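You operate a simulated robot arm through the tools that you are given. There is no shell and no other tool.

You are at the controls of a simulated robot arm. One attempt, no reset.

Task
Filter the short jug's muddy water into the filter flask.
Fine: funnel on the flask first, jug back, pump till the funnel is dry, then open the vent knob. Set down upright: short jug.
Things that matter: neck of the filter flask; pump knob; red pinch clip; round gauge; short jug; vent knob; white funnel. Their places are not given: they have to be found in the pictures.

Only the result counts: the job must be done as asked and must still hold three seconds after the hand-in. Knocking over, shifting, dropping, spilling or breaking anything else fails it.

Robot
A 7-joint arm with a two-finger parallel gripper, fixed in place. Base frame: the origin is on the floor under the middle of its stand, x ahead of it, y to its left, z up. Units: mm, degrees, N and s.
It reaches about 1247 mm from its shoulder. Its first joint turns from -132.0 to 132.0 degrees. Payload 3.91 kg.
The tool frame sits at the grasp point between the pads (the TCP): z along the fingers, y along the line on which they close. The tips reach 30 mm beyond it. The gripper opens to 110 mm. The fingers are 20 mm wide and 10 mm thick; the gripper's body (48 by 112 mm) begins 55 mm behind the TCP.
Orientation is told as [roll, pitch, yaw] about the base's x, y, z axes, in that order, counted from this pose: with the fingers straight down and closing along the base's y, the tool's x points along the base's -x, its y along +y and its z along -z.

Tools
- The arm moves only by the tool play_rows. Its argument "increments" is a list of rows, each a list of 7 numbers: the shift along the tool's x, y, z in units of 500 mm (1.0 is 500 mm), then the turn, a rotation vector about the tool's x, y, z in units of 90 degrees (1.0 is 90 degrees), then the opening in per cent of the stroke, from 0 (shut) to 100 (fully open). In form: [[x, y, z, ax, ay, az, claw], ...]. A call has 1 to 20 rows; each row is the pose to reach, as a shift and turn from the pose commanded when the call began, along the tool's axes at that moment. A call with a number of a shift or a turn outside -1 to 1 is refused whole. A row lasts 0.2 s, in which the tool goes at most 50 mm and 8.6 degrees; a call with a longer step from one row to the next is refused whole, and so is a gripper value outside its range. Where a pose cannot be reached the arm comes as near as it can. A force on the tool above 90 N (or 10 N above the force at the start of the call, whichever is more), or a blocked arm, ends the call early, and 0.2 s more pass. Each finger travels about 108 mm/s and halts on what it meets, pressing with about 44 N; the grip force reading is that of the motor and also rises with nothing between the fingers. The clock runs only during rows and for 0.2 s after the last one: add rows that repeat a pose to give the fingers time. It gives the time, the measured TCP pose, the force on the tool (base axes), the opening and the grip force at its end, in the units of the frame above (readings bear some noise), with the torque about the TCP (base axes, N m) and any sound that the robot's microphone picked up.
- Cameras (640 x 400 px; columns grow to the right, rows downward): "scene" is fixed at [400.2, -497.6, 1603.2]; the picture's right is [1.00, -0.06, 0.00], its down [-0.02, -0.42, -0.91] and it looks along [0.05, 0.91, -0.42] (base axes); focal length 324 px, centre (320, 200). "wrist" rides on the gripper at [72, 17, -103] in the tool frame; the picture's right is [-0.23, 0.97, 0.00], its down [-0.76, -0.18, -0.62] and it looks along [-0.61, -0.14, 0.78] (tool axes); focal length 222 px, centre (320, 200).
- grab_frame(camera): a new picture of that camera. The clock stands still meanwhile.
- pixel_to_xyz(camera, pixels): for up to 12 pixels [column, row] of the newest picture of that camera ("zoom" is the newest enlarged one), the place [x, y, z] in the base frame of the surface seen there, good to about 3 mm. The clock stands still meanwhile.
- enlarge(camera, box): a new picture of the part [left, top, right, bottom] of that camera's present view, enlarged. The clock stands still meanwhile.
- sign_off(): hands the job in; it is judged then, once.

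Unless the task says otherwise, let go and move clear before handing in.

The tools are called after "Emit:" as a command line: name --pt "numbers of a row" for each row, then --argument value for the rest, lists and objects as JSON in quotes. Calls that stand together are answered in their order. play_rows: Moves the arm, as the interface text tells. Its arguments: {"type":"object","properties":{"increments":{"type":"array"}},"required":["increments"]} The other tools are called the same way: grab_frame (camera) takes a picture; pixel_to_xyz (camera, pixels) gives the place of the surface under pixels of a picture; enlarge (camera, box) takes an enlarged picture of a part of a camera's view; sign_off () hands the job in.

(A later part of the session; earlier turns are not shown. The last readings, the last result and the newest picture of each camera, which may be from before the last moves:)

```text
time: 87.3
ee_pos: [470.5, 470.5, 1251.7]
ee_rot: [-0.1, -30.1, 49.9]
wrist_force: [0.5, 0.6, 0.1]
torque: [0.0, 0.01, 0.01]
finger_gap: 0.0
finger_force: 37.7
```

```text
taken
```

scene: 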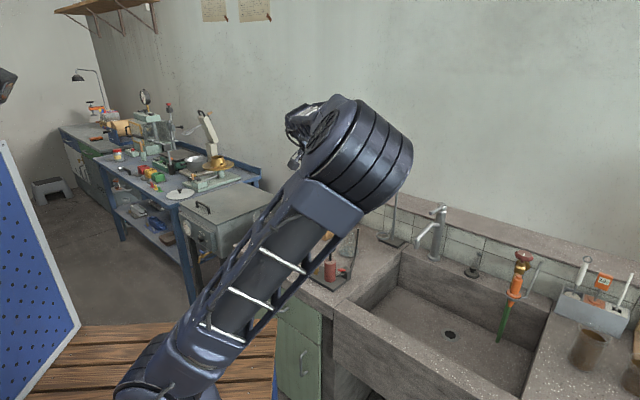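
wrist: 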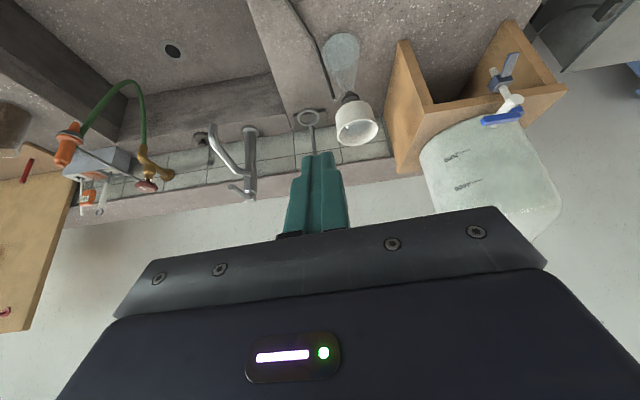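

The funnel is visible at (356,120); the gauge is behind the closed fingers near (315,185). I'll open the fingers a bit to see it.

Emit:
play_rows --pt "0 0 0 0 0 0 40" --pt "0 0 0 0 0 0 70" --pt "0 0 0 0 0 0 70"

Emit:
enlarge --camera "wrist" --box '[260, 120, 380, 240]'

Emit:
enlarge --camera "wrist" --box '[305, 20, 395, 160]'

```text
time: 88.1
ee_pos: [469.5, 470.4, 1251.3]
ee_rot: [-0.2, -30.1, 50.1]
wrist_force: [0.2, 0.1, -0.4]
torque: [0.01, 0.0, 0.01]
finger_gap: 76.9
finger_force: 0.0
```

```text
3.33 times, centred on (320, 180) of wrist
```

zoom: 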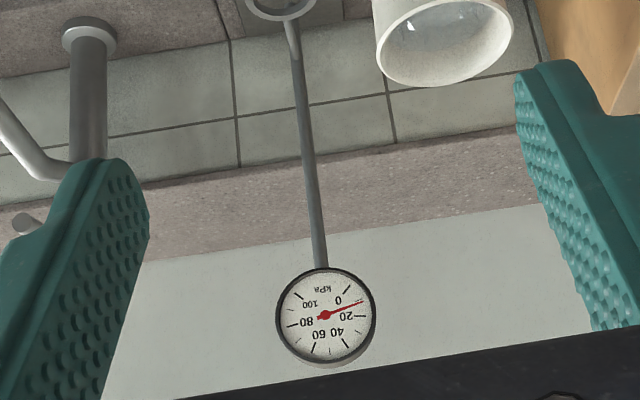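

```text
2.86 times, centred on (350, 90) of wrist
```

zoom: 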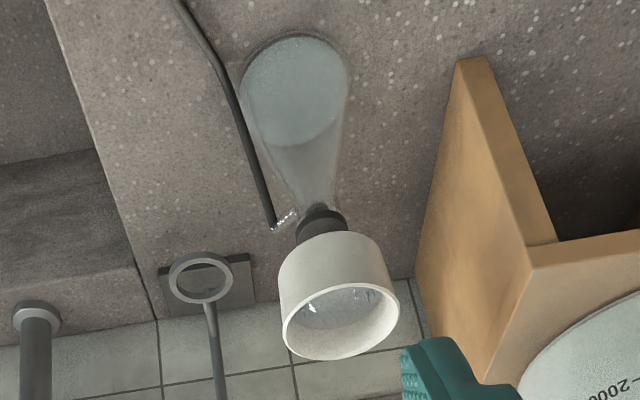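

The gauge reads about 10 kPa, so vacuum is building, and there is still liquid in the funnel. I'll go back down and pump more strokes.

Emit:
play_rows --pt "0.0336 -0.0007 0.0788 0 0.0555 0 35" --pt "0.0671 -0.0013 0.1576 0 0.111 0 0" --pt "0.1007 -0.002 0.2364 0 0.1665 0 0" --pt "0.1342 -0.0027 0.3151 0 0.222 0 0" --pt "0.1678 -0.0033 0.3939 0 0.2775 0 0" --pt "0.2013 -0.004 0.4727 0 0.333 0 0" --pt "0.2013 -0.004 0.4727 0 0.333 0 0"

Emit:
enlarge --camera "wrist" --box '[240, 40, 440, 200]'

```text
time: 89.7
ee_pos: [494.1, 492.4, 996.3]
ee_rot: [-0.2, -0.1, 50.0]
wrist_force: [0.2, -0.2, -0.1]
torque: [0.02, -0.02, 0.02]
finger_gap: 0.0
finger_force: 38.0
```

```text
2.50 times, centred on (340, 120) of wrist
```

zoom: 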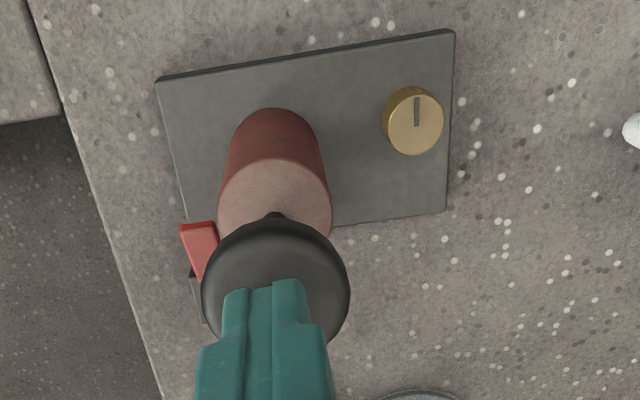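

Aligned again. I'll do five strokes.

Emit:
play_rows --pt "0 0 0.04 0 0 0 0" --pt "0 0 0.073 0 0 0 0" --pt "0 0 0.04 0 0 0 0" --pt "0 0 0.004 0 0 0 0" --pt "0 0 0.04 0 0 0 0" --pt "0 0 0.073 0 0 0 0" --pt "0 0 0.04 0 0 0 0" --pt "0 0 0.004 0 0 0 0" --pt "0 0 0.04 0 0 0 0" --pt "0 0 0.073 0 0 0 0" --pt "0 0 0.04 0 0 0 0" --pt "0 0 0.004 0 0 0 0" --pt "0 0 0.04 0 0 0 0" --pt "0 0 0.073 0 0 0 0" --pt "0 0 0.04 0 0 0 0" --pt "0 0 0.004 0 0 0 0" --pt "0 0 0.04 0 0 0 0" --pt "0 0 0.073 0 0 0 0" --pt "0 0 0.04 0 0 0 0" --pt "0 0 0.0 0 0 0 0"

```text
time: 93.9
ee_pos: [491.1, 492.0, 994.9]
ee_rot: [-0.1, -0.1, 49.9]
wrist_force: [-0.2, -0.2, 1.3]
torque: [-0.03, 0.03, 0.01]
finger_gap: 0.0
finger_force: 37.6
```

Five strokes are complete with no fault. I'll go up and check the gauge and funnel again.

Emit:
play_rows --pt "0.0103 0.0005 -0.085 0 -0.0555 0 0" --pt "0.0207 0.0009 -0.17 0 -0.111 0 30" --pt "0.031 0.0014 -0.255 0 -0.1665 0 60" --pt "0.0413 0.0019 -0.34 0 -0.222 0 70" --pt "0.0517 0.0023 -0.425 0 -0.2775 0 70" --pt "0.062 0.0028 -0.51 0 -0.333 0 70"

Emit:
enlarge --camera "wrist" --box '[260, 120, 380, 240]'

Emit:
enlarge --camera "wrist" --box '[305, 20, 395, 160]'

Emit:
enlarge --camera "wrist" --box '[325, 90, 390, 155]'

```text
time: 95.3
ee_pos: [470.7, 468.3, 1253.1]
ee_rot: [-0.1, -30.2, 50.0]
wrist_force: [0.3, 0.2, 0.0]
torque: [0.0, 0.0, -0.02]
finger_gap: 77.0
finger_force: 0.0
```

```text
3.33 times, centred on (320, 180) of wrist
```

zoom: 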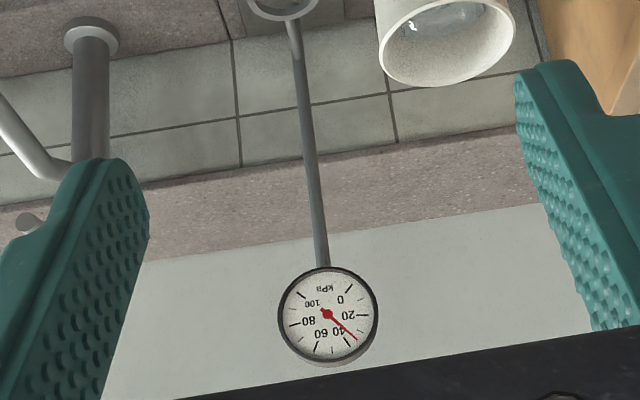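

```text
2.86 times, centred on (350, 90) of wrist
```

zoom: 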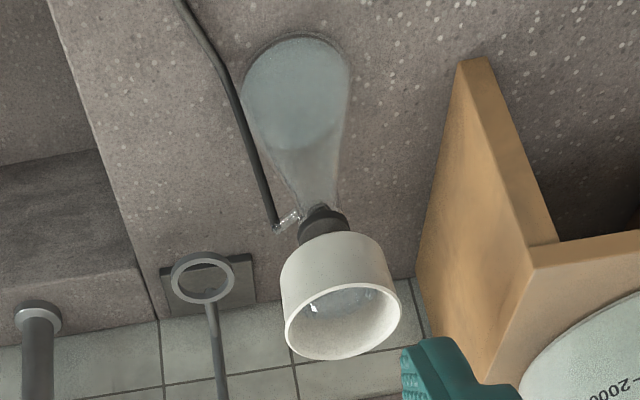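

```text
6.15 times, centred on (358, 122) of wrist
```

zoom: 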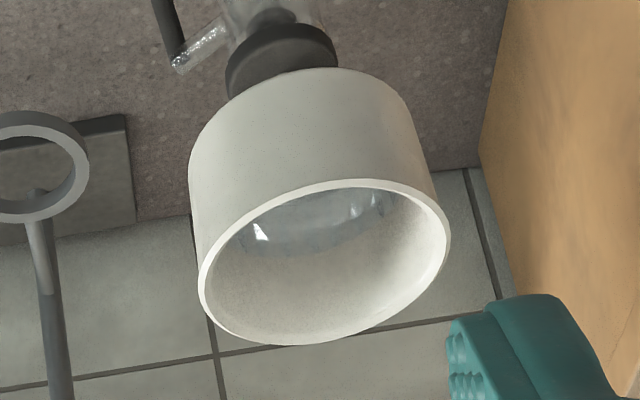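

The gauge is now at about 30 kPa and the funnel still holds liquid (glints at (260,235) in the zoom). I'll wait 4 s and see how the level and gauge change.

Emit:
play_rows --pt "0 0 0 0 0 0 70" --pt "0 0 0 0 0 0 70" --pt "0 0 0 0 0 0 70" --pt "0 0 0 0 0 0 70" --pt "0 0 0 0 0 0 70" --pt "0 0 0 0 0 0 70" --pt "0 0 0 0 0 0 70" --pt "0 0 0 0 0 0 70" --pt "0 0 0 0 0 0 70" --pt "0 0 0 0 0 0 70" --pt "0 0 0 0 0 0 70" --pt "0 0 0 0 0 0 70" --pt "0 0 0 0 0 0 70" --pt "0 0 0 0 0 0 70" --pt "0 0 0 0 0 0 70" --pt "0 0 0 0 0 0 70" --pt "0 0 0 0 0 0 70" --pt "0 0 0 0 0 0 70" --pt "0 0 0 0 0 0 70" --pt "0 0 0 0 0 0 70"

Emit:
enlarge --camera "wrist" --box '[290, 185, 350, 240]'

Emit:
enlarge --camera "wrist" --box '[325, 90, 390, 155]'

Emit:
enlarge --camera "wrist" --box '[305, 20, 395, 110]'

```text
time: 99.5
ee_pos: [470.6, 468.4, 1252.6]
ee_rot: [-0.2, -30.1, 49.9]
wrist_force: [-0.2, 1.0, -0.4]
torque: [0.0, -0.03, 0.0]
finger_gap: 76.8
finger_force: 0.1
```

```text
7.27 times, centred on (320, 212) of wrist
```

zoom: 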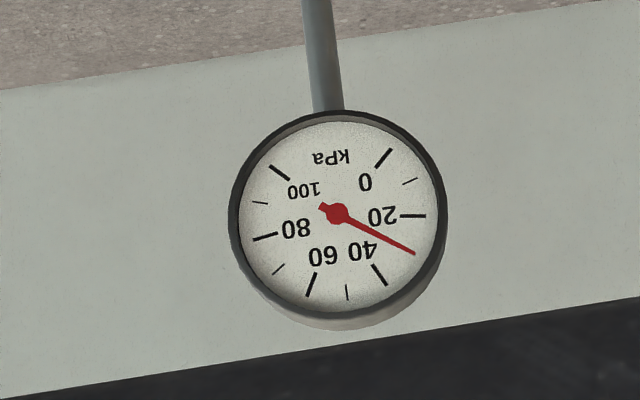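

```text
6.15 times, centred on (358, 122) of wrist
```

zoom: 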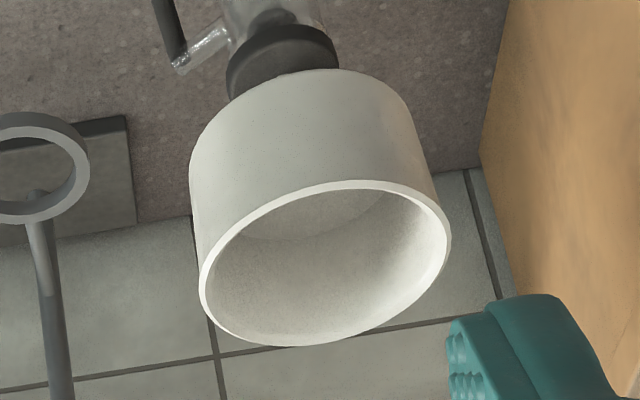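

```text
4.44 times, centred on (350, 65) of wrist
```

zoom: 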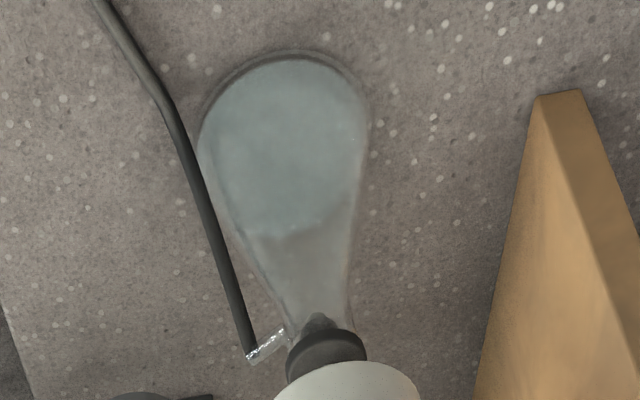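

The liquid glints are gone from the funnel, the flask level is up and the gauge is at about 28 kPa. I'll look into the funnel from more directly above to confirm it's dry.

Emit:
play_rows --pt "-0.0384 -0.0033 0.0191 0 0.0555 0 70" --pt "-0.0768 -0.0065 0.0382 0 0.111 0 70" --pt "-0.1152 -0.0098 0.0573 0 0.1665 0 70" --pt "-0.1536 -0.0131 0.0763 0 0.222 0 70" --pt "-0.192 -0.0163 0.0954 0 0.2775 0 70" --pt "-0.2304 -0.0196 0.1145 0 0.333 0 70" --pt "-0.2304 -0.0196 0.1145 0 0.333 0 70"

Emit:
grab_frame --camera "wrist"

```text
time: 101.1
ee_pos: [559.9, 562.4, 1260.2]
ee_rot: [-0.2, -0.1, 49.8]
wrist_force: [-0.1, 0.4, 0.8]
torque: [0.04, -0.01, -0.03]
finger_gap: 77.1
finger_force: 0.1
```

```text
taken
```

wrist: 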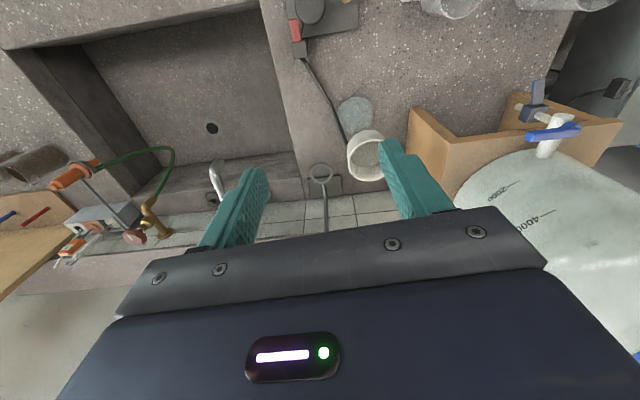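

Emit:
enlarge --camera "wrist" --box '[335, 120, 400, 190]'

Emit:
enlarge --camera "wrist" --box '[270, 0, 380, 70]'

Emit:
enlarge --camera "scene" --box '[290, 180, 400, 300]'

```text
5.71 times, centred on (368, 155) of wrist
```

zoom: 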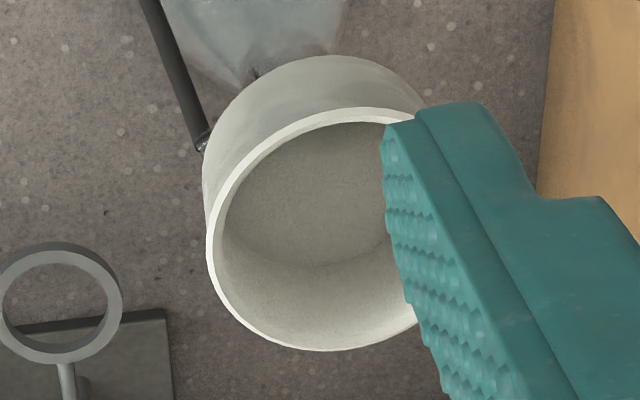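

```text
5.71 times, centred on (325, 35) of wrist
```

zoom: 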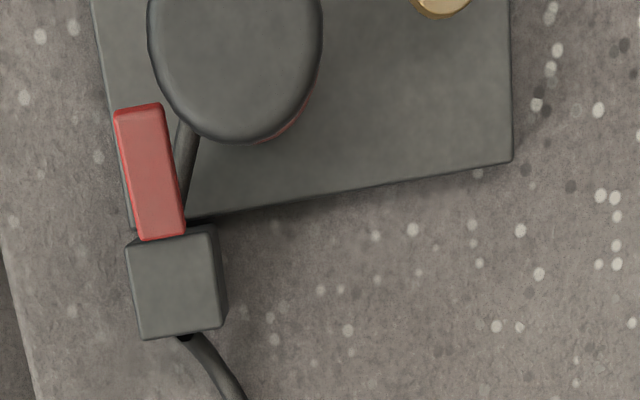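

```text
3.33 times, centred on (345, 240) of scene
```

zoom: 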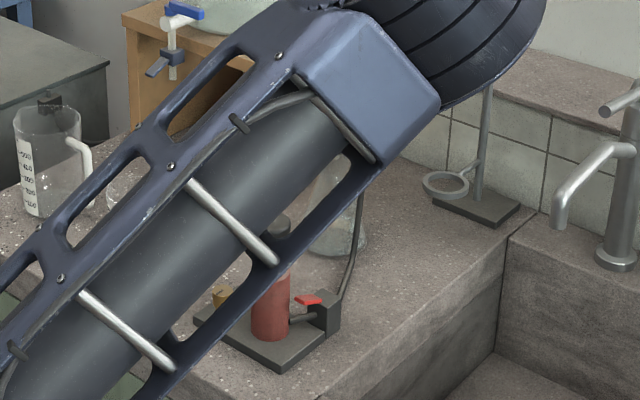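

The funnel bottom now shows a flat matt filter disc with no liquid glint. I'll measure the disc depth and compare after a short wait.

Emit:
pixel_to_xyz --camera "wrist" --pixels '[[365, 155], [370, 150], [360, 160], [366, 145], [368, 168], [356, 150], [375, 160], [370, 175]]'

Emit:
play_rows --pt "0 0 0 0 0 0 100" --pt "0 0 0 0 0 0 100" --pt "0 0 0 0 0 0 100" --pt "0 0 0 0 0 0 100" --pt "0 0 0 0 0 0 100" --pt "0 0 0 0 0 0 100" --pt "0 0 0 0 0 0 100" --pt "0 0 0 0 0 0 100"

Emit:
enlarge --camera "wrist" --box '[335, 120, 400, 190]'

```text
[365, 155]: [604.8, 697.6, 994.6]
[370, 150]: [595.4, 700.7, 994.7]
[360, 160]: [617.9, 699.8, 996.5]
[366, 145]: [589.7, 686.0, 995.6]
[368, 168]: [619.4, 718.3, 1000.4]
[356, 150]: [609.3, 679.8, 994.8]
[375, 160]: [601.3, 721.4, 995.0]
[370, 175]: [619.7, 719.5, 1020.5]
```

```text
time: 102.9
ee_pos: [561.0, 561.5, 1260.3]
ee_rot: [-0.3, -0.2, 49.8]
wrist_force: [0.3, -0.6, -0.5]
torque: [0.03, 0.0, 0.0]
finger_gap: 110.2
finger_force: 0.1
```

```text
5.71 times, centred on (368, 155) of wrist
```

zoom: 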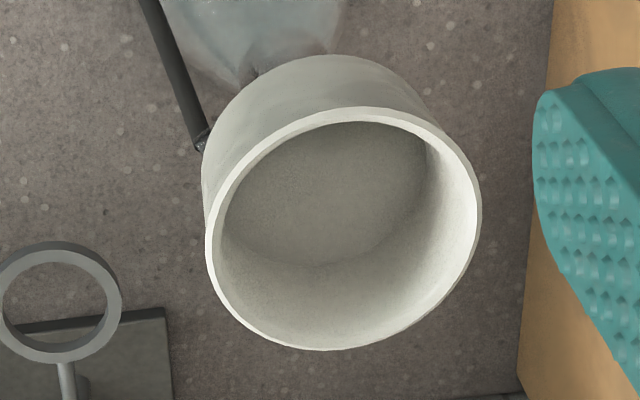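

The disc is flat at z≈995, matt and unchanged, so the funnel looks dry. I'll check the gauge again before deciding whether to add strokes.

Emit:
play_rows --pt "0.0428 0.0033 0.003 0 -0.0555 0 80" --pt "0.0856 0.0065 0.006 0 -0.111 0 70" --pt "0.1284 0.0098 0.009 0 -0.1665 0 70" --pt "0.1712 0.0131 0.012 0 -0.222 0 70" --pt "0.214 0.0163 0.015 0 -0.2775 0 70" --pt "0.2568 0.0196 0.018 0 -0.333 0 70" --pt "0.2568 0.0196 0.018 0 -0.333 0 70"

Emit:
enlarge --camera "wrist" --box '[290, 185, 350, 240]'

Emit:
enlarge --camera "wrist" --box '[325, 90, 390, 155]'

```text
time: 104.5
ee_pos: [471.0, 468.6, 1250.8]
ee_rot: [-0.2, -30.2, 50.0]
wrist_force: [-0.2, 0.6, -0.2]
torque: [0.03, -0.01, 0.0]
finger_gap: 76.8
finger_force: 0.1
```

```text
7.27 times, centred on (320, 212) of wrist
```

zoom: 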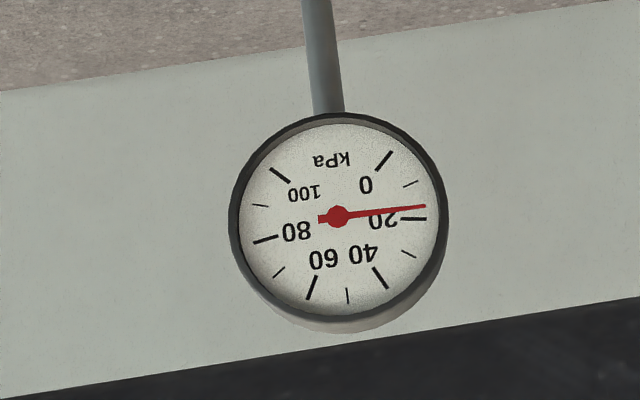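

```text
6.15 times, centred on (358, 122) of wrist
```

zoom: 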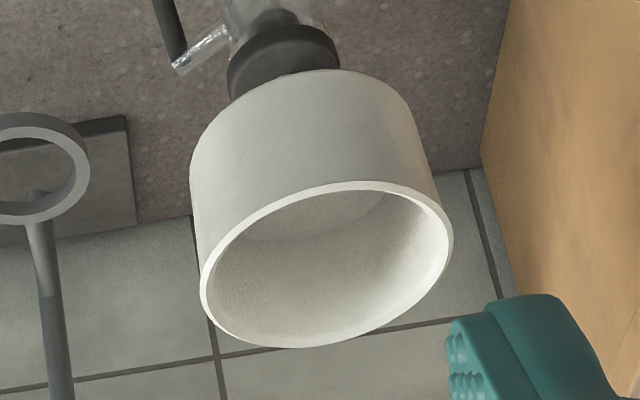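

The funnel is dry and the gauge has fallen to about 18 kPa as air passes through. Now for the vent knob at about (441,528), top at z≈846. The gripper must be yawed so its long side clears the pump knob 62 mm away. I'll level the hand above the vent first.

Emit:
play_rows --pt "0.0176 0.0204 0.048 0 0.0555 0 70" --pt "0.0352 0.0408 0.0959 0 0.111 0 70" --pt "0.0528 0.0612 0.1439 0 0.1665 0 70" --pt "0.0704 0.0816 0.1919 0 0.222 0 70" --pt "0.088 0.102 0.2398 0 0.2775 0 70" --pt "0.1056 0.1224 0.2878 0 0.333 0 70" --pt "0.1056 0.1224 0.2878 0 0.333 0 70"

Emit:
play_rows --pt "0 0 0 0 0 0.0787 70" --pt "0 0 0 0 0 0.1573 70" --pt "0 0 0 0 0 0.236 70" --pt "0 0 0 0 0 0.3147 70" --pt "0 0 0 0 0 0.3933 60" --pt "0 0 0 0 0 0.472 55" --pt "0 0 0 0 0 0.5507 50" --pt "0 0 0 0 0 0.6293 50" --pt "0 0 0 0 0 0.708 50" --pt "0 0 0 0 0 0.7867 50" --pt "0 0 0 0 0 0.8653 50" --pt "0 0 0 0 0 0.944 50" --pt "0 0 0 0 0 0.944 50"

Emit:
grab_frame --camera "wrist"

Emit:
grab_frame --camera "scene"

```text
time: 106.1
ee_pos: [438.6, 529.2, 1095.7]
ee_rot: [-0.2, 0.0, 49.8]
wrist_force: [-1.6, -0.5, 0.2]
torque: [-0.03, -0.01, 0.01]
finger_gap: 77.0
finger_force: 0.1
```

```text
time: 108.9
ee_pos: [439.9, 530.5, 1097.6]
ee_rot: [0.1, -0.3, -35.3]
wrist_force: [0.3, -0.7, 0.5]
torque: [0.01, 0.0, 0.0]
finger_gap: 55.0
finger_force: 0.1
```

```text
taken
```

wrist: 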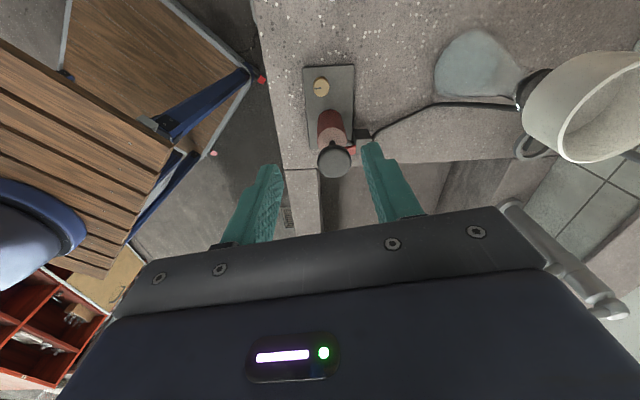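

```text
taken
```

scene: 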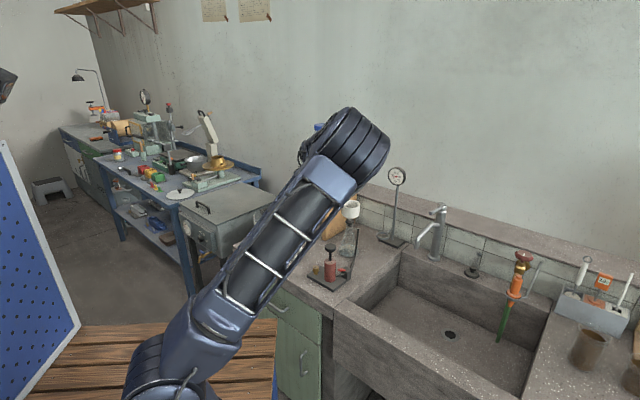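

Yaw −35° is reached and the gauge is visible again in the scene at (397,175). I'll zoom on the vent knob and gauge.

Emit:
enlarge --camera "wrist" --box '[295, 60, 365, 180]'

Emit:
enlarge --camera "scene" --box '[370, 155, 420, 200]'

Emit:
enlarge --camera "wrist" --box '[300, 70, 345, 100]'

Emit:
pixel_to_xyz --camera "wrist" --pixels '[[320, 88], [314, 88], [327, 88], [320, 83], [320, 93], [320, 79], [332, 160], [310, 70], [350, 70]]'

```text
3.33 times, centred on (330, 120) of wrist
```

zoom: 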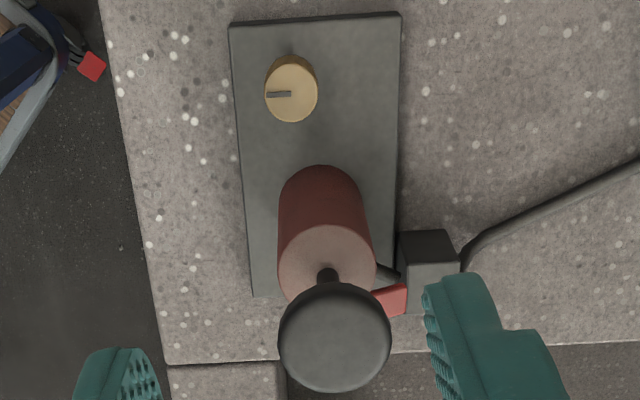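

```text
8.89 times, centred on (395, 178) of scene
```

zoom: 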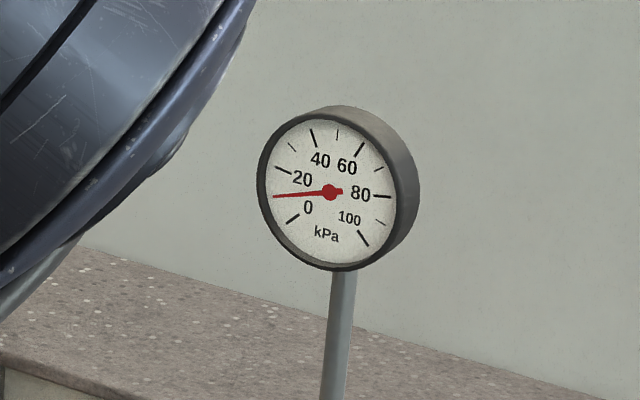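

```text
13.33 times, centred on (322, 85) of wrist
```

zoom: 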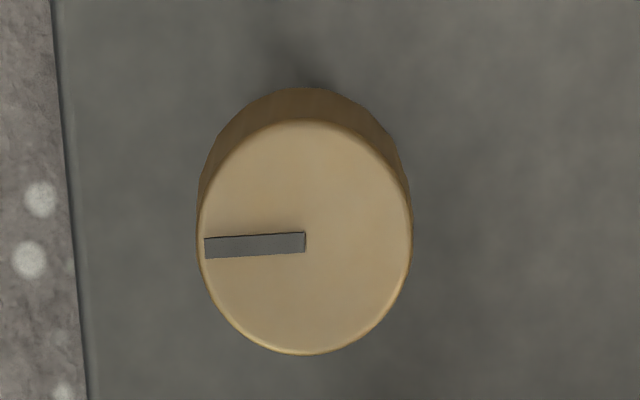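

```text
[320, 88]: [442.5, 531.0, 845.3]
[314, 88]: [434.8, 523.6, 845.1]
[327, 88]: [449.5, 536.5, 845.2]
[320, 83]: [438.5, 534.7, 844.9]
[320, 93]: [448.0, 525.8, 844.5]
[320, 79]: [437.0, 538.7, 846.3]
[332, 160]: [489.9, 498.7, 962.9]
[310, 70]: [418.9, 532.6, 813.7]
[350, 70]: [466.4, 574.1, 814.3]
```

The gauge is down to about 11 kPa. The vent knob centre is about (443.3,530.5), radius ~12, top at 845, with its pointer toward (−x,−y). I'll turn further to yaw −75° so I have room for a long counter-clockwise turn.

Emit:
play_rows --pt "0 0 0 0 0 0.0733 50" --pt "0 0 0 0 0 0.1467 50" --pt "0 0 0 0 0 0.22 50" --pt "0 0 0 0 0 0.2933 50" --pt "0 0 0 0 0 0.3667 50" --pt "0 0 0 0 0 0.44 50" --pt "0 0 0 0 0 0.44 50"

Emit:
grab_frame --camera "wrist"

Emit:
grab_frame --camera "scene"

```text
time: 110.5
ee_pos: [440.1, 527.6, 1097.8]
ee_rot: [0.2, -0.2, -74.8]
wrist_force: [0.6, 0.6, -0.1]
torque: [-0.01, 0.04, 0.01]
finger_gap: 54.9
finger_force: 0.1
```

```text
taken
```

wrist: 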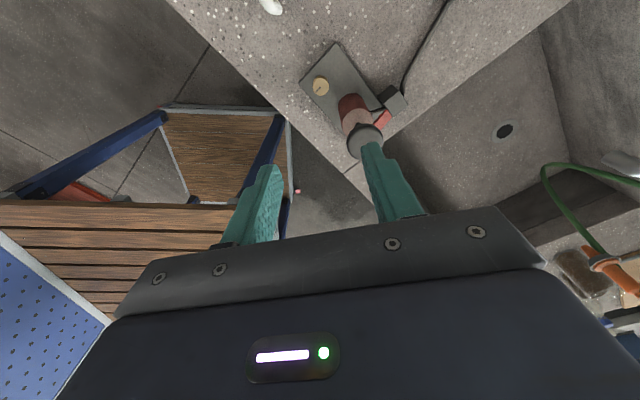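

```text
taken
```

scene: 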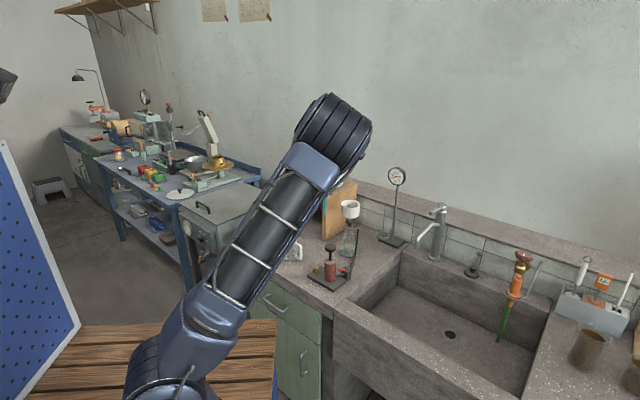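

Yaw −75° works, but with a vertical hand the wrist could hit the pump knob during the turn. A safer option is to grip the vent with the hand tilted 30° away from the pump and swing it counter-clockwise from yaw −30°. I'll set up that orientation well above the bench.

Emit:
play_rows --pt "0 0 0 0 0 -0.083 45" --pt "0 0 0 0 0 -0.166 45" --pt "0 0 0 0 0 -0.249 45" --pt "0 0 0 0 0 -0.332 45" --pt "0 0 0 0 0 -0.415 45" --pt "0 0 0 0 0 -0.497 45" --pt "0 0 0 0 0 -0.497 45"

Emit:
play_rows --pt "0.0294 0.0012 0.0483 0 -0.0667 0 45" --pt "0.0589 0.0025 0.0966 0 -0.1333 0 45" --pt "0.0883 0.0037 0.1448 0 -0.2 0 45" --pt "0.1178 0.005 0.1931 0 -0.2667 0 45" --pt "0.1472 0.0062 0.2414 0 -0.333 0 45" --pt "0.1472 0.0062 0.2414 0 -0.333 0 45"

Emit:
grab_frame --camera "wrist"

Emit:
grab_frame --camera "scene"

```text
time: 112.1
ee_pos: [440.6, 527.6, 1096.9]
ee_rot: [0.1, -0.2, -29.9]
wrist_force: [-0.6, 0.7, 0.4]
torque: [-0.02, -0.04, 0.0]
finger_gap: 49.4
finger_force: 0.0
```

```text
time: 113.5
ee_pos: [379.2, 567.8, 979.3]
ee_rot: [0.2, -30.3, -30.1]
wrist_force: [-0.3, 0.3, -0.1]
torque: [0.02, -0.04, 0.01]
finger_gap: 49.7
finger_force: 0.1
```

```text
taken
```

wrist: 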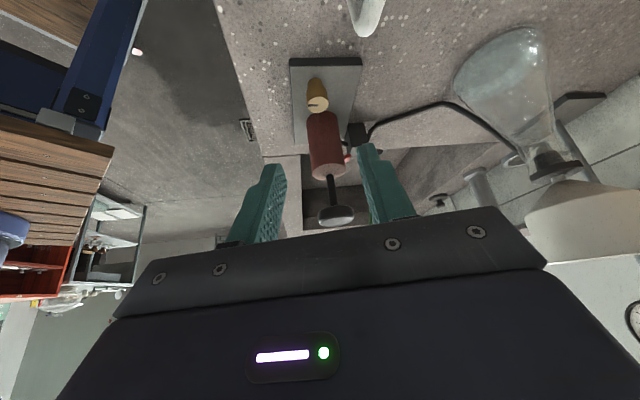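

```text
taken
```

scene: 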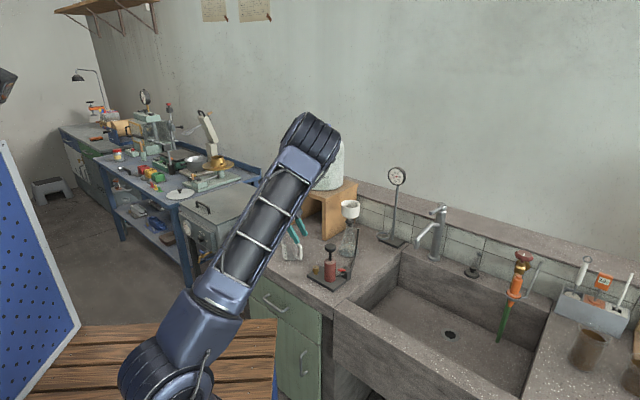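

The vent knob shows clearly at (317,97), the pump body is beyond it, and the jug handle is at the top edge. I'll refine the knob position from this view.

Emit:
enlarge --camera "wrist" --box '[285, 60, 365, 130]'

Emit:
pixel_to_xyz --camera "wrist" --pixels '[[317, 104], [308, 103], [327, 102], [317, 100], [317, 109], [316, 90], [310, 90], [323, 90], [316, 82], [335, 212]]'

Emit:
enlarge --camera "scene" --box '[370, 155, 420, 200]'

```text
5.71 times, centred on (325, 95) of wrist
```

zoom: 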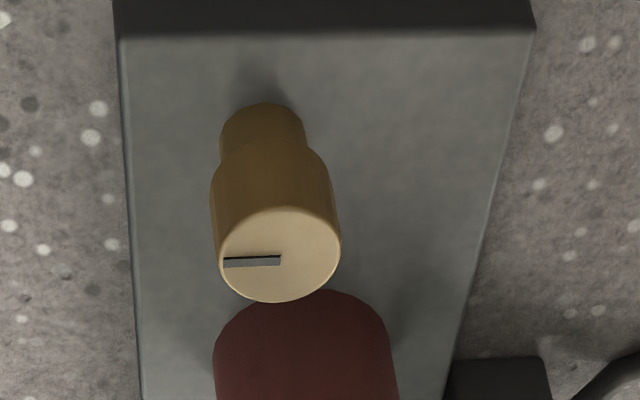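

```text
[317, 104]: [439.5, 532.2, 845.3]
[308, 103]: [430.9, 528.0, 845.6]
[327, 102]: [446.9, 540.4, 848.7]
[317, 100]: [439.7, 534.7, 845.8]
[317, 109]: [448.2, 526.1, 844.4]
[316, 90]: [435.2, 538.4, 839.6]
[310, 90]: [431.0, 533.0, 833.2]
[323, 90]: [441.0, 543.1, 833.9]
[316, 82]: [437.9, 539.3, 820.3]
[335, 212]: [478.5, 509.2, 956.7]
```

```text
8.89 times, centred on (395, 178) of scene
```

zoom: 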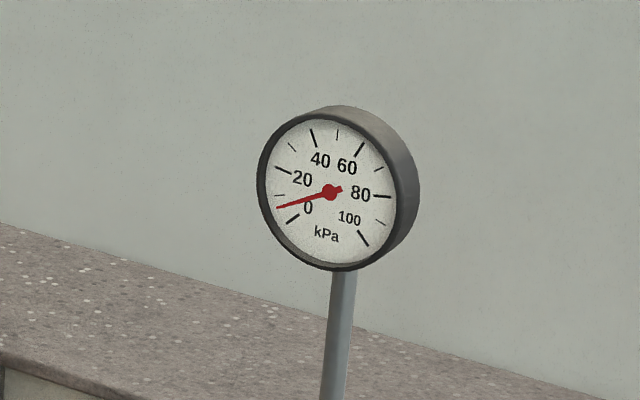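

The knob centre refines to about (442.4,531), with its wide part at z≈826–845. The gauge has decayed to about 6 kPa. I'll yaw to −20° and move to a pre-grasp point 60 mm back along the tilted approach.

Emit:
play_rows --pt "0.0009 -0.0028 0.0454 -0.0139 0 -0.024 45" --pt "0.0018 -0.0055 0.0908 -0.0278 0 -0.0481 45" --pt "0.0027 -0.0083 0.1361 -0.0417 0 -0.0721 45" --pt "0.0036 -0.011 0.1815 -0.0556 0 -0.0962 45" --pt "0.0036 -0.011 0.1815 -0.0556 0 -0.0962 45"

Emit:
grab_frame --camera "wrist"

Emit:
enlarge --camera "scene" --box '[270, 210, 370, 300]'

```text
time: 114.7
ee_pos: [412.8, 542.2, 898.7]
ee_rot: [0.1, -30.2, -19.9]
wrist_force: [0.0, -0.1, 0.9]
torque: [0.02, -0.01, -0.01]
finger_gap: 49.6
finger_force: 0.1
```

```text
taken
```

wrist: 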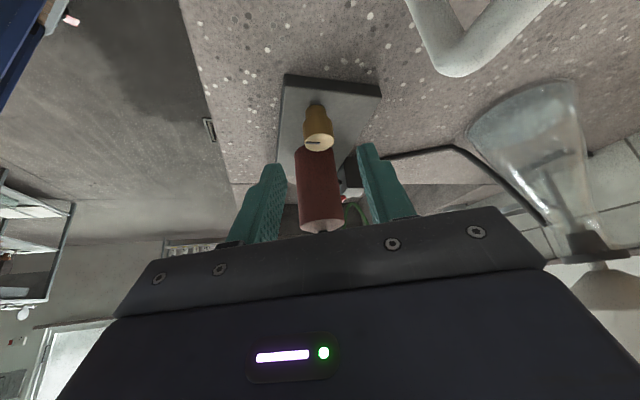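

```text
4.44 times, centred on (320, 255) of scene
```

zoom: 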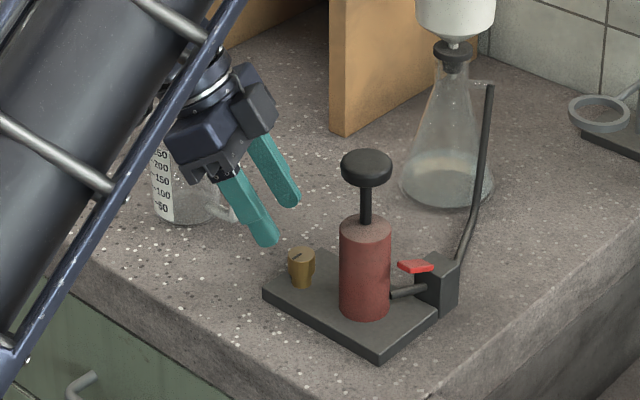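

The fingers are centred on the vent knob in both views and the hand is well clear of the pump knob. I'll advance 58 mm along the approach.

Emit:
play_rows --pt "0 0 0.03 0 0 0 45" --pt "0 0 0.06 0 0 0 45" --pt "0 0 0.09 0 0 0 45" --pt "0 0 0.117 0 0 0 45" --pt "0 0 0.117 0 0 0 45"

Emit:
enlarge --camera "wrist" --box '[230, 60, 410, 240]'

Emit:
enlarge --camera "scene" --box '[280, 230, 360, 290]'

```text
time: 115.9
ee_pos: [442.0, 531.0, 845.7]
ee_rot: [0.1, -30.2, -20.0]
wrist_force: [0.3, -0.2, 0.7]
torque: [-0.01, 0.02, 0.01]
finger_gap: 49.6
finger_force: 0.1
```

```text
2.22 times, centred on (320, 150) of wrist
```

zoom: 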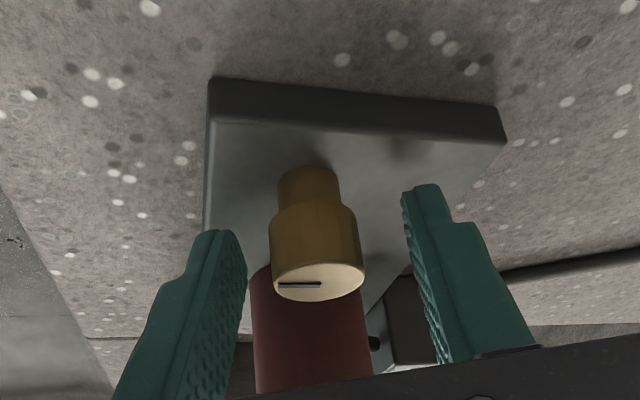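

```text
6.67 times, centred on (320, 260) of scene
```

zoom: 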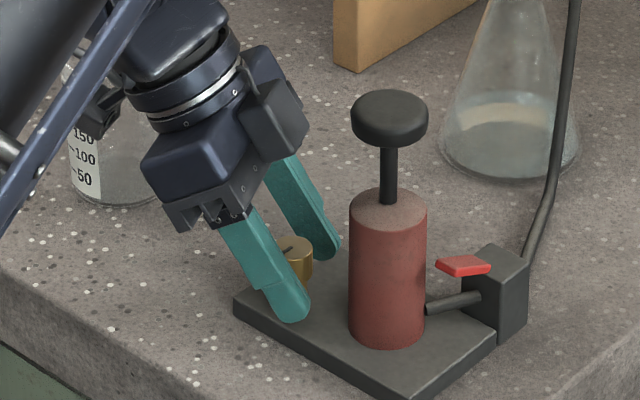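

The knob sits between the fingers with the tips just above the plate. I'll raise 1.5 mm for clearance and close on it.

Emit:
play_rows --pt "-0.0015 0 -0.0026 0 0 0 40" --pt "-0.0015 0 -0.0026 0 0 0 28" --pt "-0.0015 0 -0.0026 0 0 0 20" --pt "-0.0015 0 -0.0026 0 0 0 12" --pt "-0.0015 0 -0.0026 0 0 0 12"

Emit:
enlarge --camera "wrist" --box '[230, 60, 410, 240]'

```text
time: 117.1
ee_pos: [442.4, 531.4, 849.3]
ee_rot: [0.1, -30.1, -19.9]
wrist_force: [-0.3, -0.4, 1.1]
torque: [-0.29, 0.0, 0.02]
finger_gap: 23.6
finger_force: 44.9
```

```text
2.22 times, centred on (320, 150) of wrist
```

zoom: 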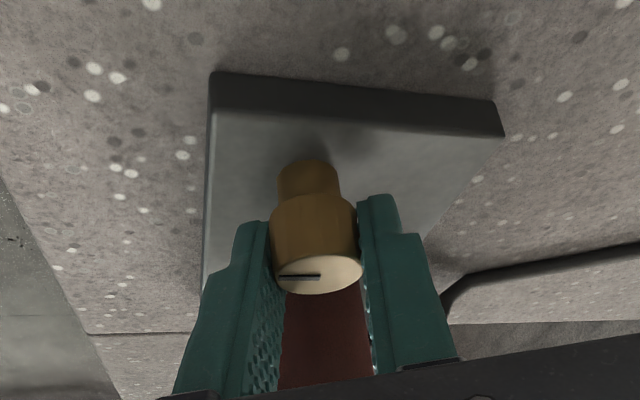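

Gripped at 23.6 mm. I'll rotate 20° counter-clockwise (seen from above) about the vertical axis through the knob and check whether it turns.

Emit:
play_rows --pt "0 0 0 -0.0222 0 -0.0385 12" --pt "0 0 0 -0.0444 0 -0.077 12" --pt "0 0 0 -0.0667 0 -0.1155 12" --pt "0 0 0 -0.0889 0 -0.154 12" --pt "0 0 0 -0.1111 0 -0.1925 12"

Emit:
enlarge --camera "wrist" --box '[230, 60, 410, 240]'

Emit:
enlarge --camera "scene" --box '[280, 230, 360, 290]'

Emit:
enlarge --camera "scene" --box '[370, 155, 420, 200]'

```text
time: 118.3
ee_pos: [441.2, 529.1, 848.1]
ee_rot: [0.0, -30.2, 0.1]
wrist_force: [-13.6, -11.5, -2.6]
torque: [-0.09, -0.25, -0.03]
finger_gap: 23.7
finger_force: 45.3
```

```text
2.22 times, centred on (320, 150) of wrist
```

zoom: 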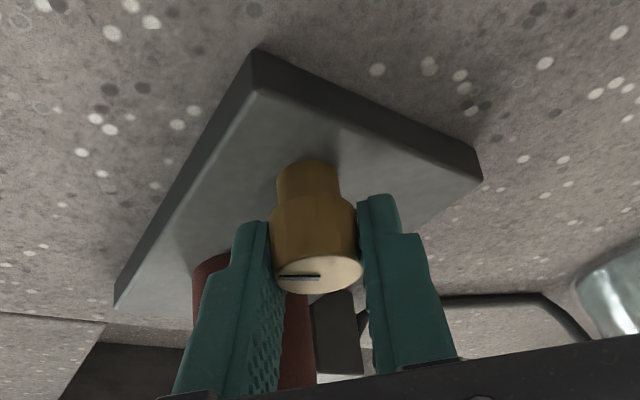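

```text
6.67 times, centred on (320, 260) of scene
```

zoom: 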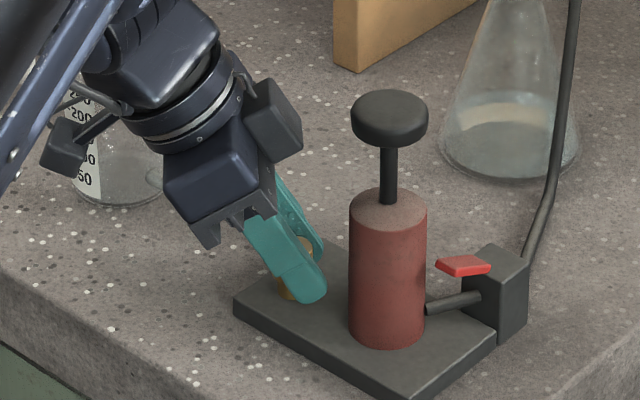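

```text
8.89 times, centred on (395, 178) of scene
```

zoom: 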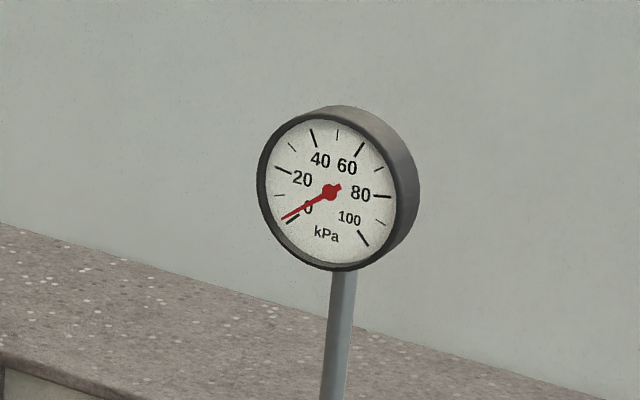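

The knob turns with the fingers: its pointer keeps the same place between the pads, and the torque is low. There is about 18 N of side force, so I'll shift ~2 mm to recentre while turning another 35°.

Emit:
play_rows --pt "0.0021 -0.003 -0.0012 0 0 0 12" --pt "0.0021 -0.003 -0.0012 -0.0278 0 -0.0481 12" --pt "0.0021 -0.003 -0.0012 -0.0555 0 -0.0962 12" --pt "0.0021 -0.003 -0.0012 -0.0833 0 -0.1443 12" --pt "0.0021 -0.003 -0.0012 -0.1111 0 -0.1925 12" --pt "0.0021 -0.003 -0.0012 -0.1389 0 -0.2406 12" --pt "0.0021 -0.003 -0.0012 -0.1666 0 -0.2887 12" --pt "0.0021 -0.003 -0.0012 -0.1944 0 -0.3368 12"

Emit:
enlarge --camera "wrist" --box '[230, 60, 410, 240]'

Emit:
enlarge --camera "scene" --box '[280, 230, 360, 290]'

Emit:
enlarge --camera "scene" --box '[370, 155, 420, 200]'

```text
time: 120.1
ee_pos: [440.9, 528.5, 850.3]
ee_rot: [-0.3, -30.2, 35.1]
wrist_force: [2.7, 3.2, -19.0]
torque: [0.61, -0.37, 0.04]
finger_gap: 23.7
finger_force: 44.9
```

```text
2.22 times, centred on (320, 150) of wrist
```

zoom: 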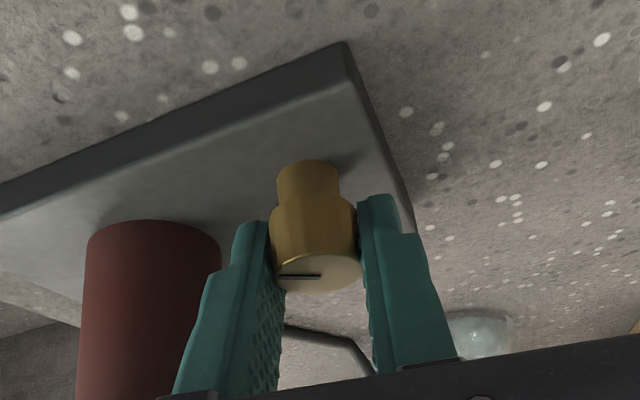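

```text
6.67 times, centred on (320, 260) of scene
```

zoom: 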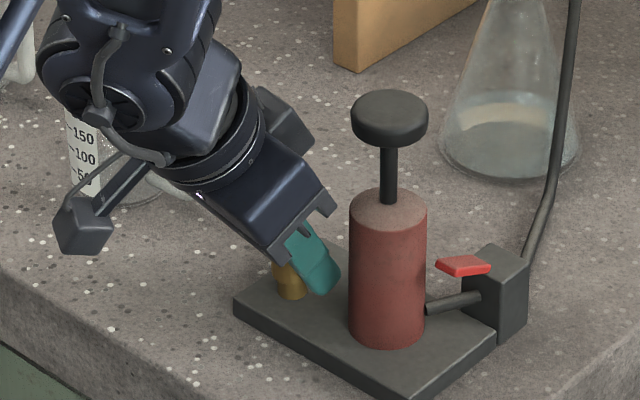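

```text
8.89 times, centred on (395, 178) of scene
```

zoom: 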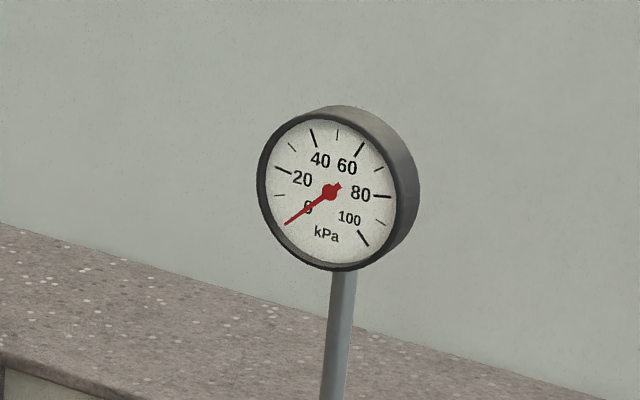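

The knob has turned about 55° and the gauge reads 0. I'll turn another 10° while lowering 1.5 mm to relieve the vertical pull, and see if there's a stop.

Emit:
play_rows --pt "0.0015 0 0.0026 0 0 0 12" --pt "0.0015 0 0.0026 -0.0185 0 -0.0321 12" --pt "0.0015 0 0.0026 -0.037 0 -0.0641 12" --pt "0.0015 0 0.0026 -0.0555 0 -0.0962 12"

Emit:
enlarge --camera "wrist" --box '[230, 60, 410, 240]'

Emit:
enlarge --camera "scene" --box '[280, 230, 360, 290]'

```text
time: 121.1
ee_pos: [442.3, 528.4, 848.5]
ee_rot: [-0.2, -30.4, 45.2]
wrist_force: [7.5, -18.0, 35.6]
torque: [0.44, -0.15, -0.05]
finger_gap: 23.7
finger_force: 45.2
```

```text
2.22 times, centred on (320, 150) of wrist
```

zoom: 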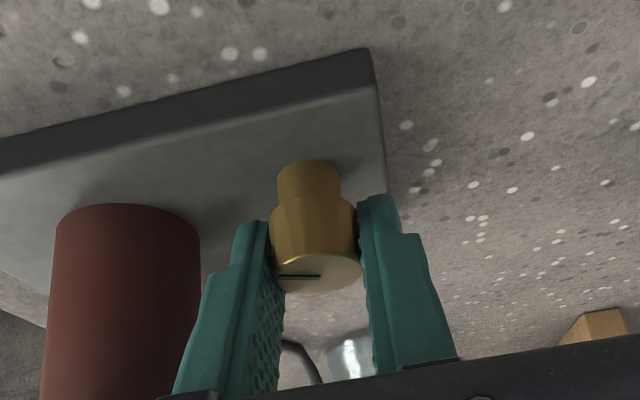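

```text
6.67 times, centred on (320, 260) of scene
```

zoom: 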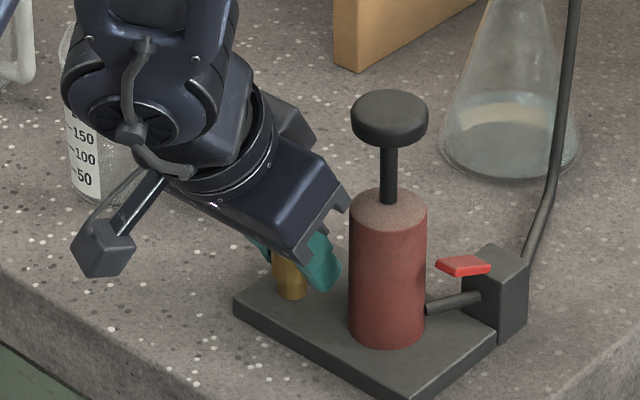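

The knob has now turned about 65°, still free with no torsional stop; the 35 N is just vertical loading from my grip. I'll release, back off and re-grip for a second bite.

Emit:
play_rows --pt "-0.0009 0 -0.0016 0 0 0 12" --pt "-0.0009 0 -0.0016 0 0 0 25" --pt "-0.0009 0 -0.0016 0 0 0 45" --pt "-0.0009 0 -0.0016 0 0 0 45" --pt "0 0 -0.03 0 0 0 45" --pt "0 0 -0.08 0 0 0 45" --pt "0 0 -0.13 0 0 0 45" --pt "0 0 -0.16 0 0 0 45"

Emit:
grab_frame --camera "wrist"

Emit:
enlarge --camera "scene" --box '[280, 220, 360, 290]'

```text
time: 122.9
ee_pos: [410.5, 502.8, 917.5]
ee_rot: [-0.2, -30.2, 45.2]
wrist_force: [-0.1, 0.1, -0.3]
torque: [0.03, 0.0, 0.0]
finger_gap: 49.5
finger_force: 0.0
```

```text
taken
```

wrist: 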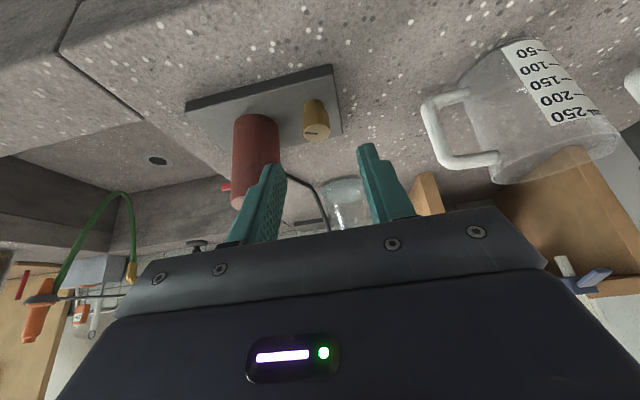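

```text
5.71 times, centred on (320, 255) of scene
```

zoom: 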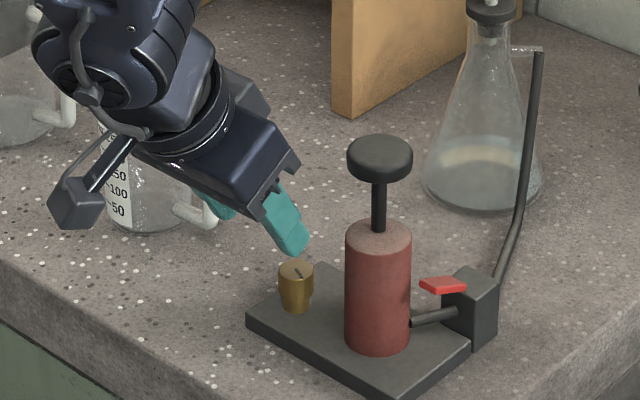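

The pointer on the vent knob has clearly rotated in the scene zoom, and nothing else has moved. I'll swing back to yaw −20° above the knob for the second bite.

Emit:
play_rows --pt "-0.0045 0.0074 0.0029 0.0401 0 0.0695 45" --pt "-0.009 0.0147 0.0058 0.0802 0 0.139 45" --pt "-0.0135 0.0221 0.0087 0.1204 0 0.2085 45" --pt "-0.018 0.0295 0.0116 0.1605 0 0.278 45" --pt "-0.0224 0.0368 0.0145 0.2006 0 0.3474 45" --pt "-0.0269 0.0442 0.0174 0.2407 0 0.4169 45" --pt "-0.0314 0.0516 0.0203 0.2809 0 0.4864 45" --pt "-0.0359 0.0589 0.0232 0.321 0 0.5559 45" --pt "-0.0404 0.0663 0.0261 0.3611 0 0.6254 45" --pt "-0.0404 0.0663 0.0261 0.3611 0 0.6254 45"

Emit:
grab_frame --camera "wrist"

Emit:
enlarge --camera "wrist" --box '[280, 80, 360, 150]'

```text
time: 125.1
ee_pos: [404.1, 542.4, 915.6]
ee_rot: [0.1, -30.2, -20.1]
wrist_force: [0.3, 0.0, 0.4]
torque: [-0.02, 0.0, 0.0]
finger_gap: 49.5
finger_force: 0.1
```

```text
taken
```

wrist: 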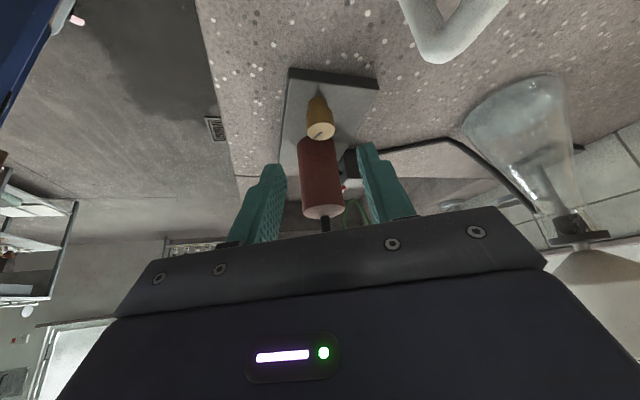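

```text
5.71 times, centred on (320, 115) of wrist
```

zoom: 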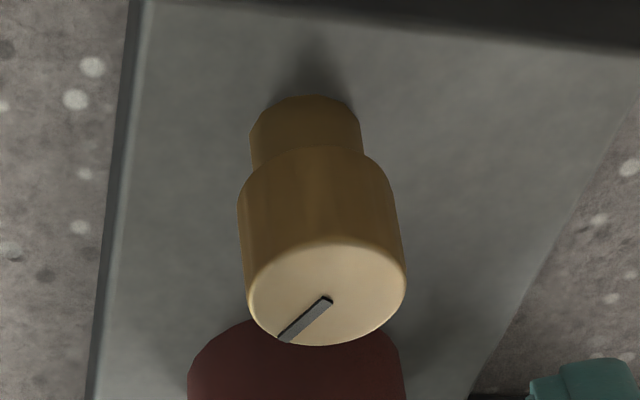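

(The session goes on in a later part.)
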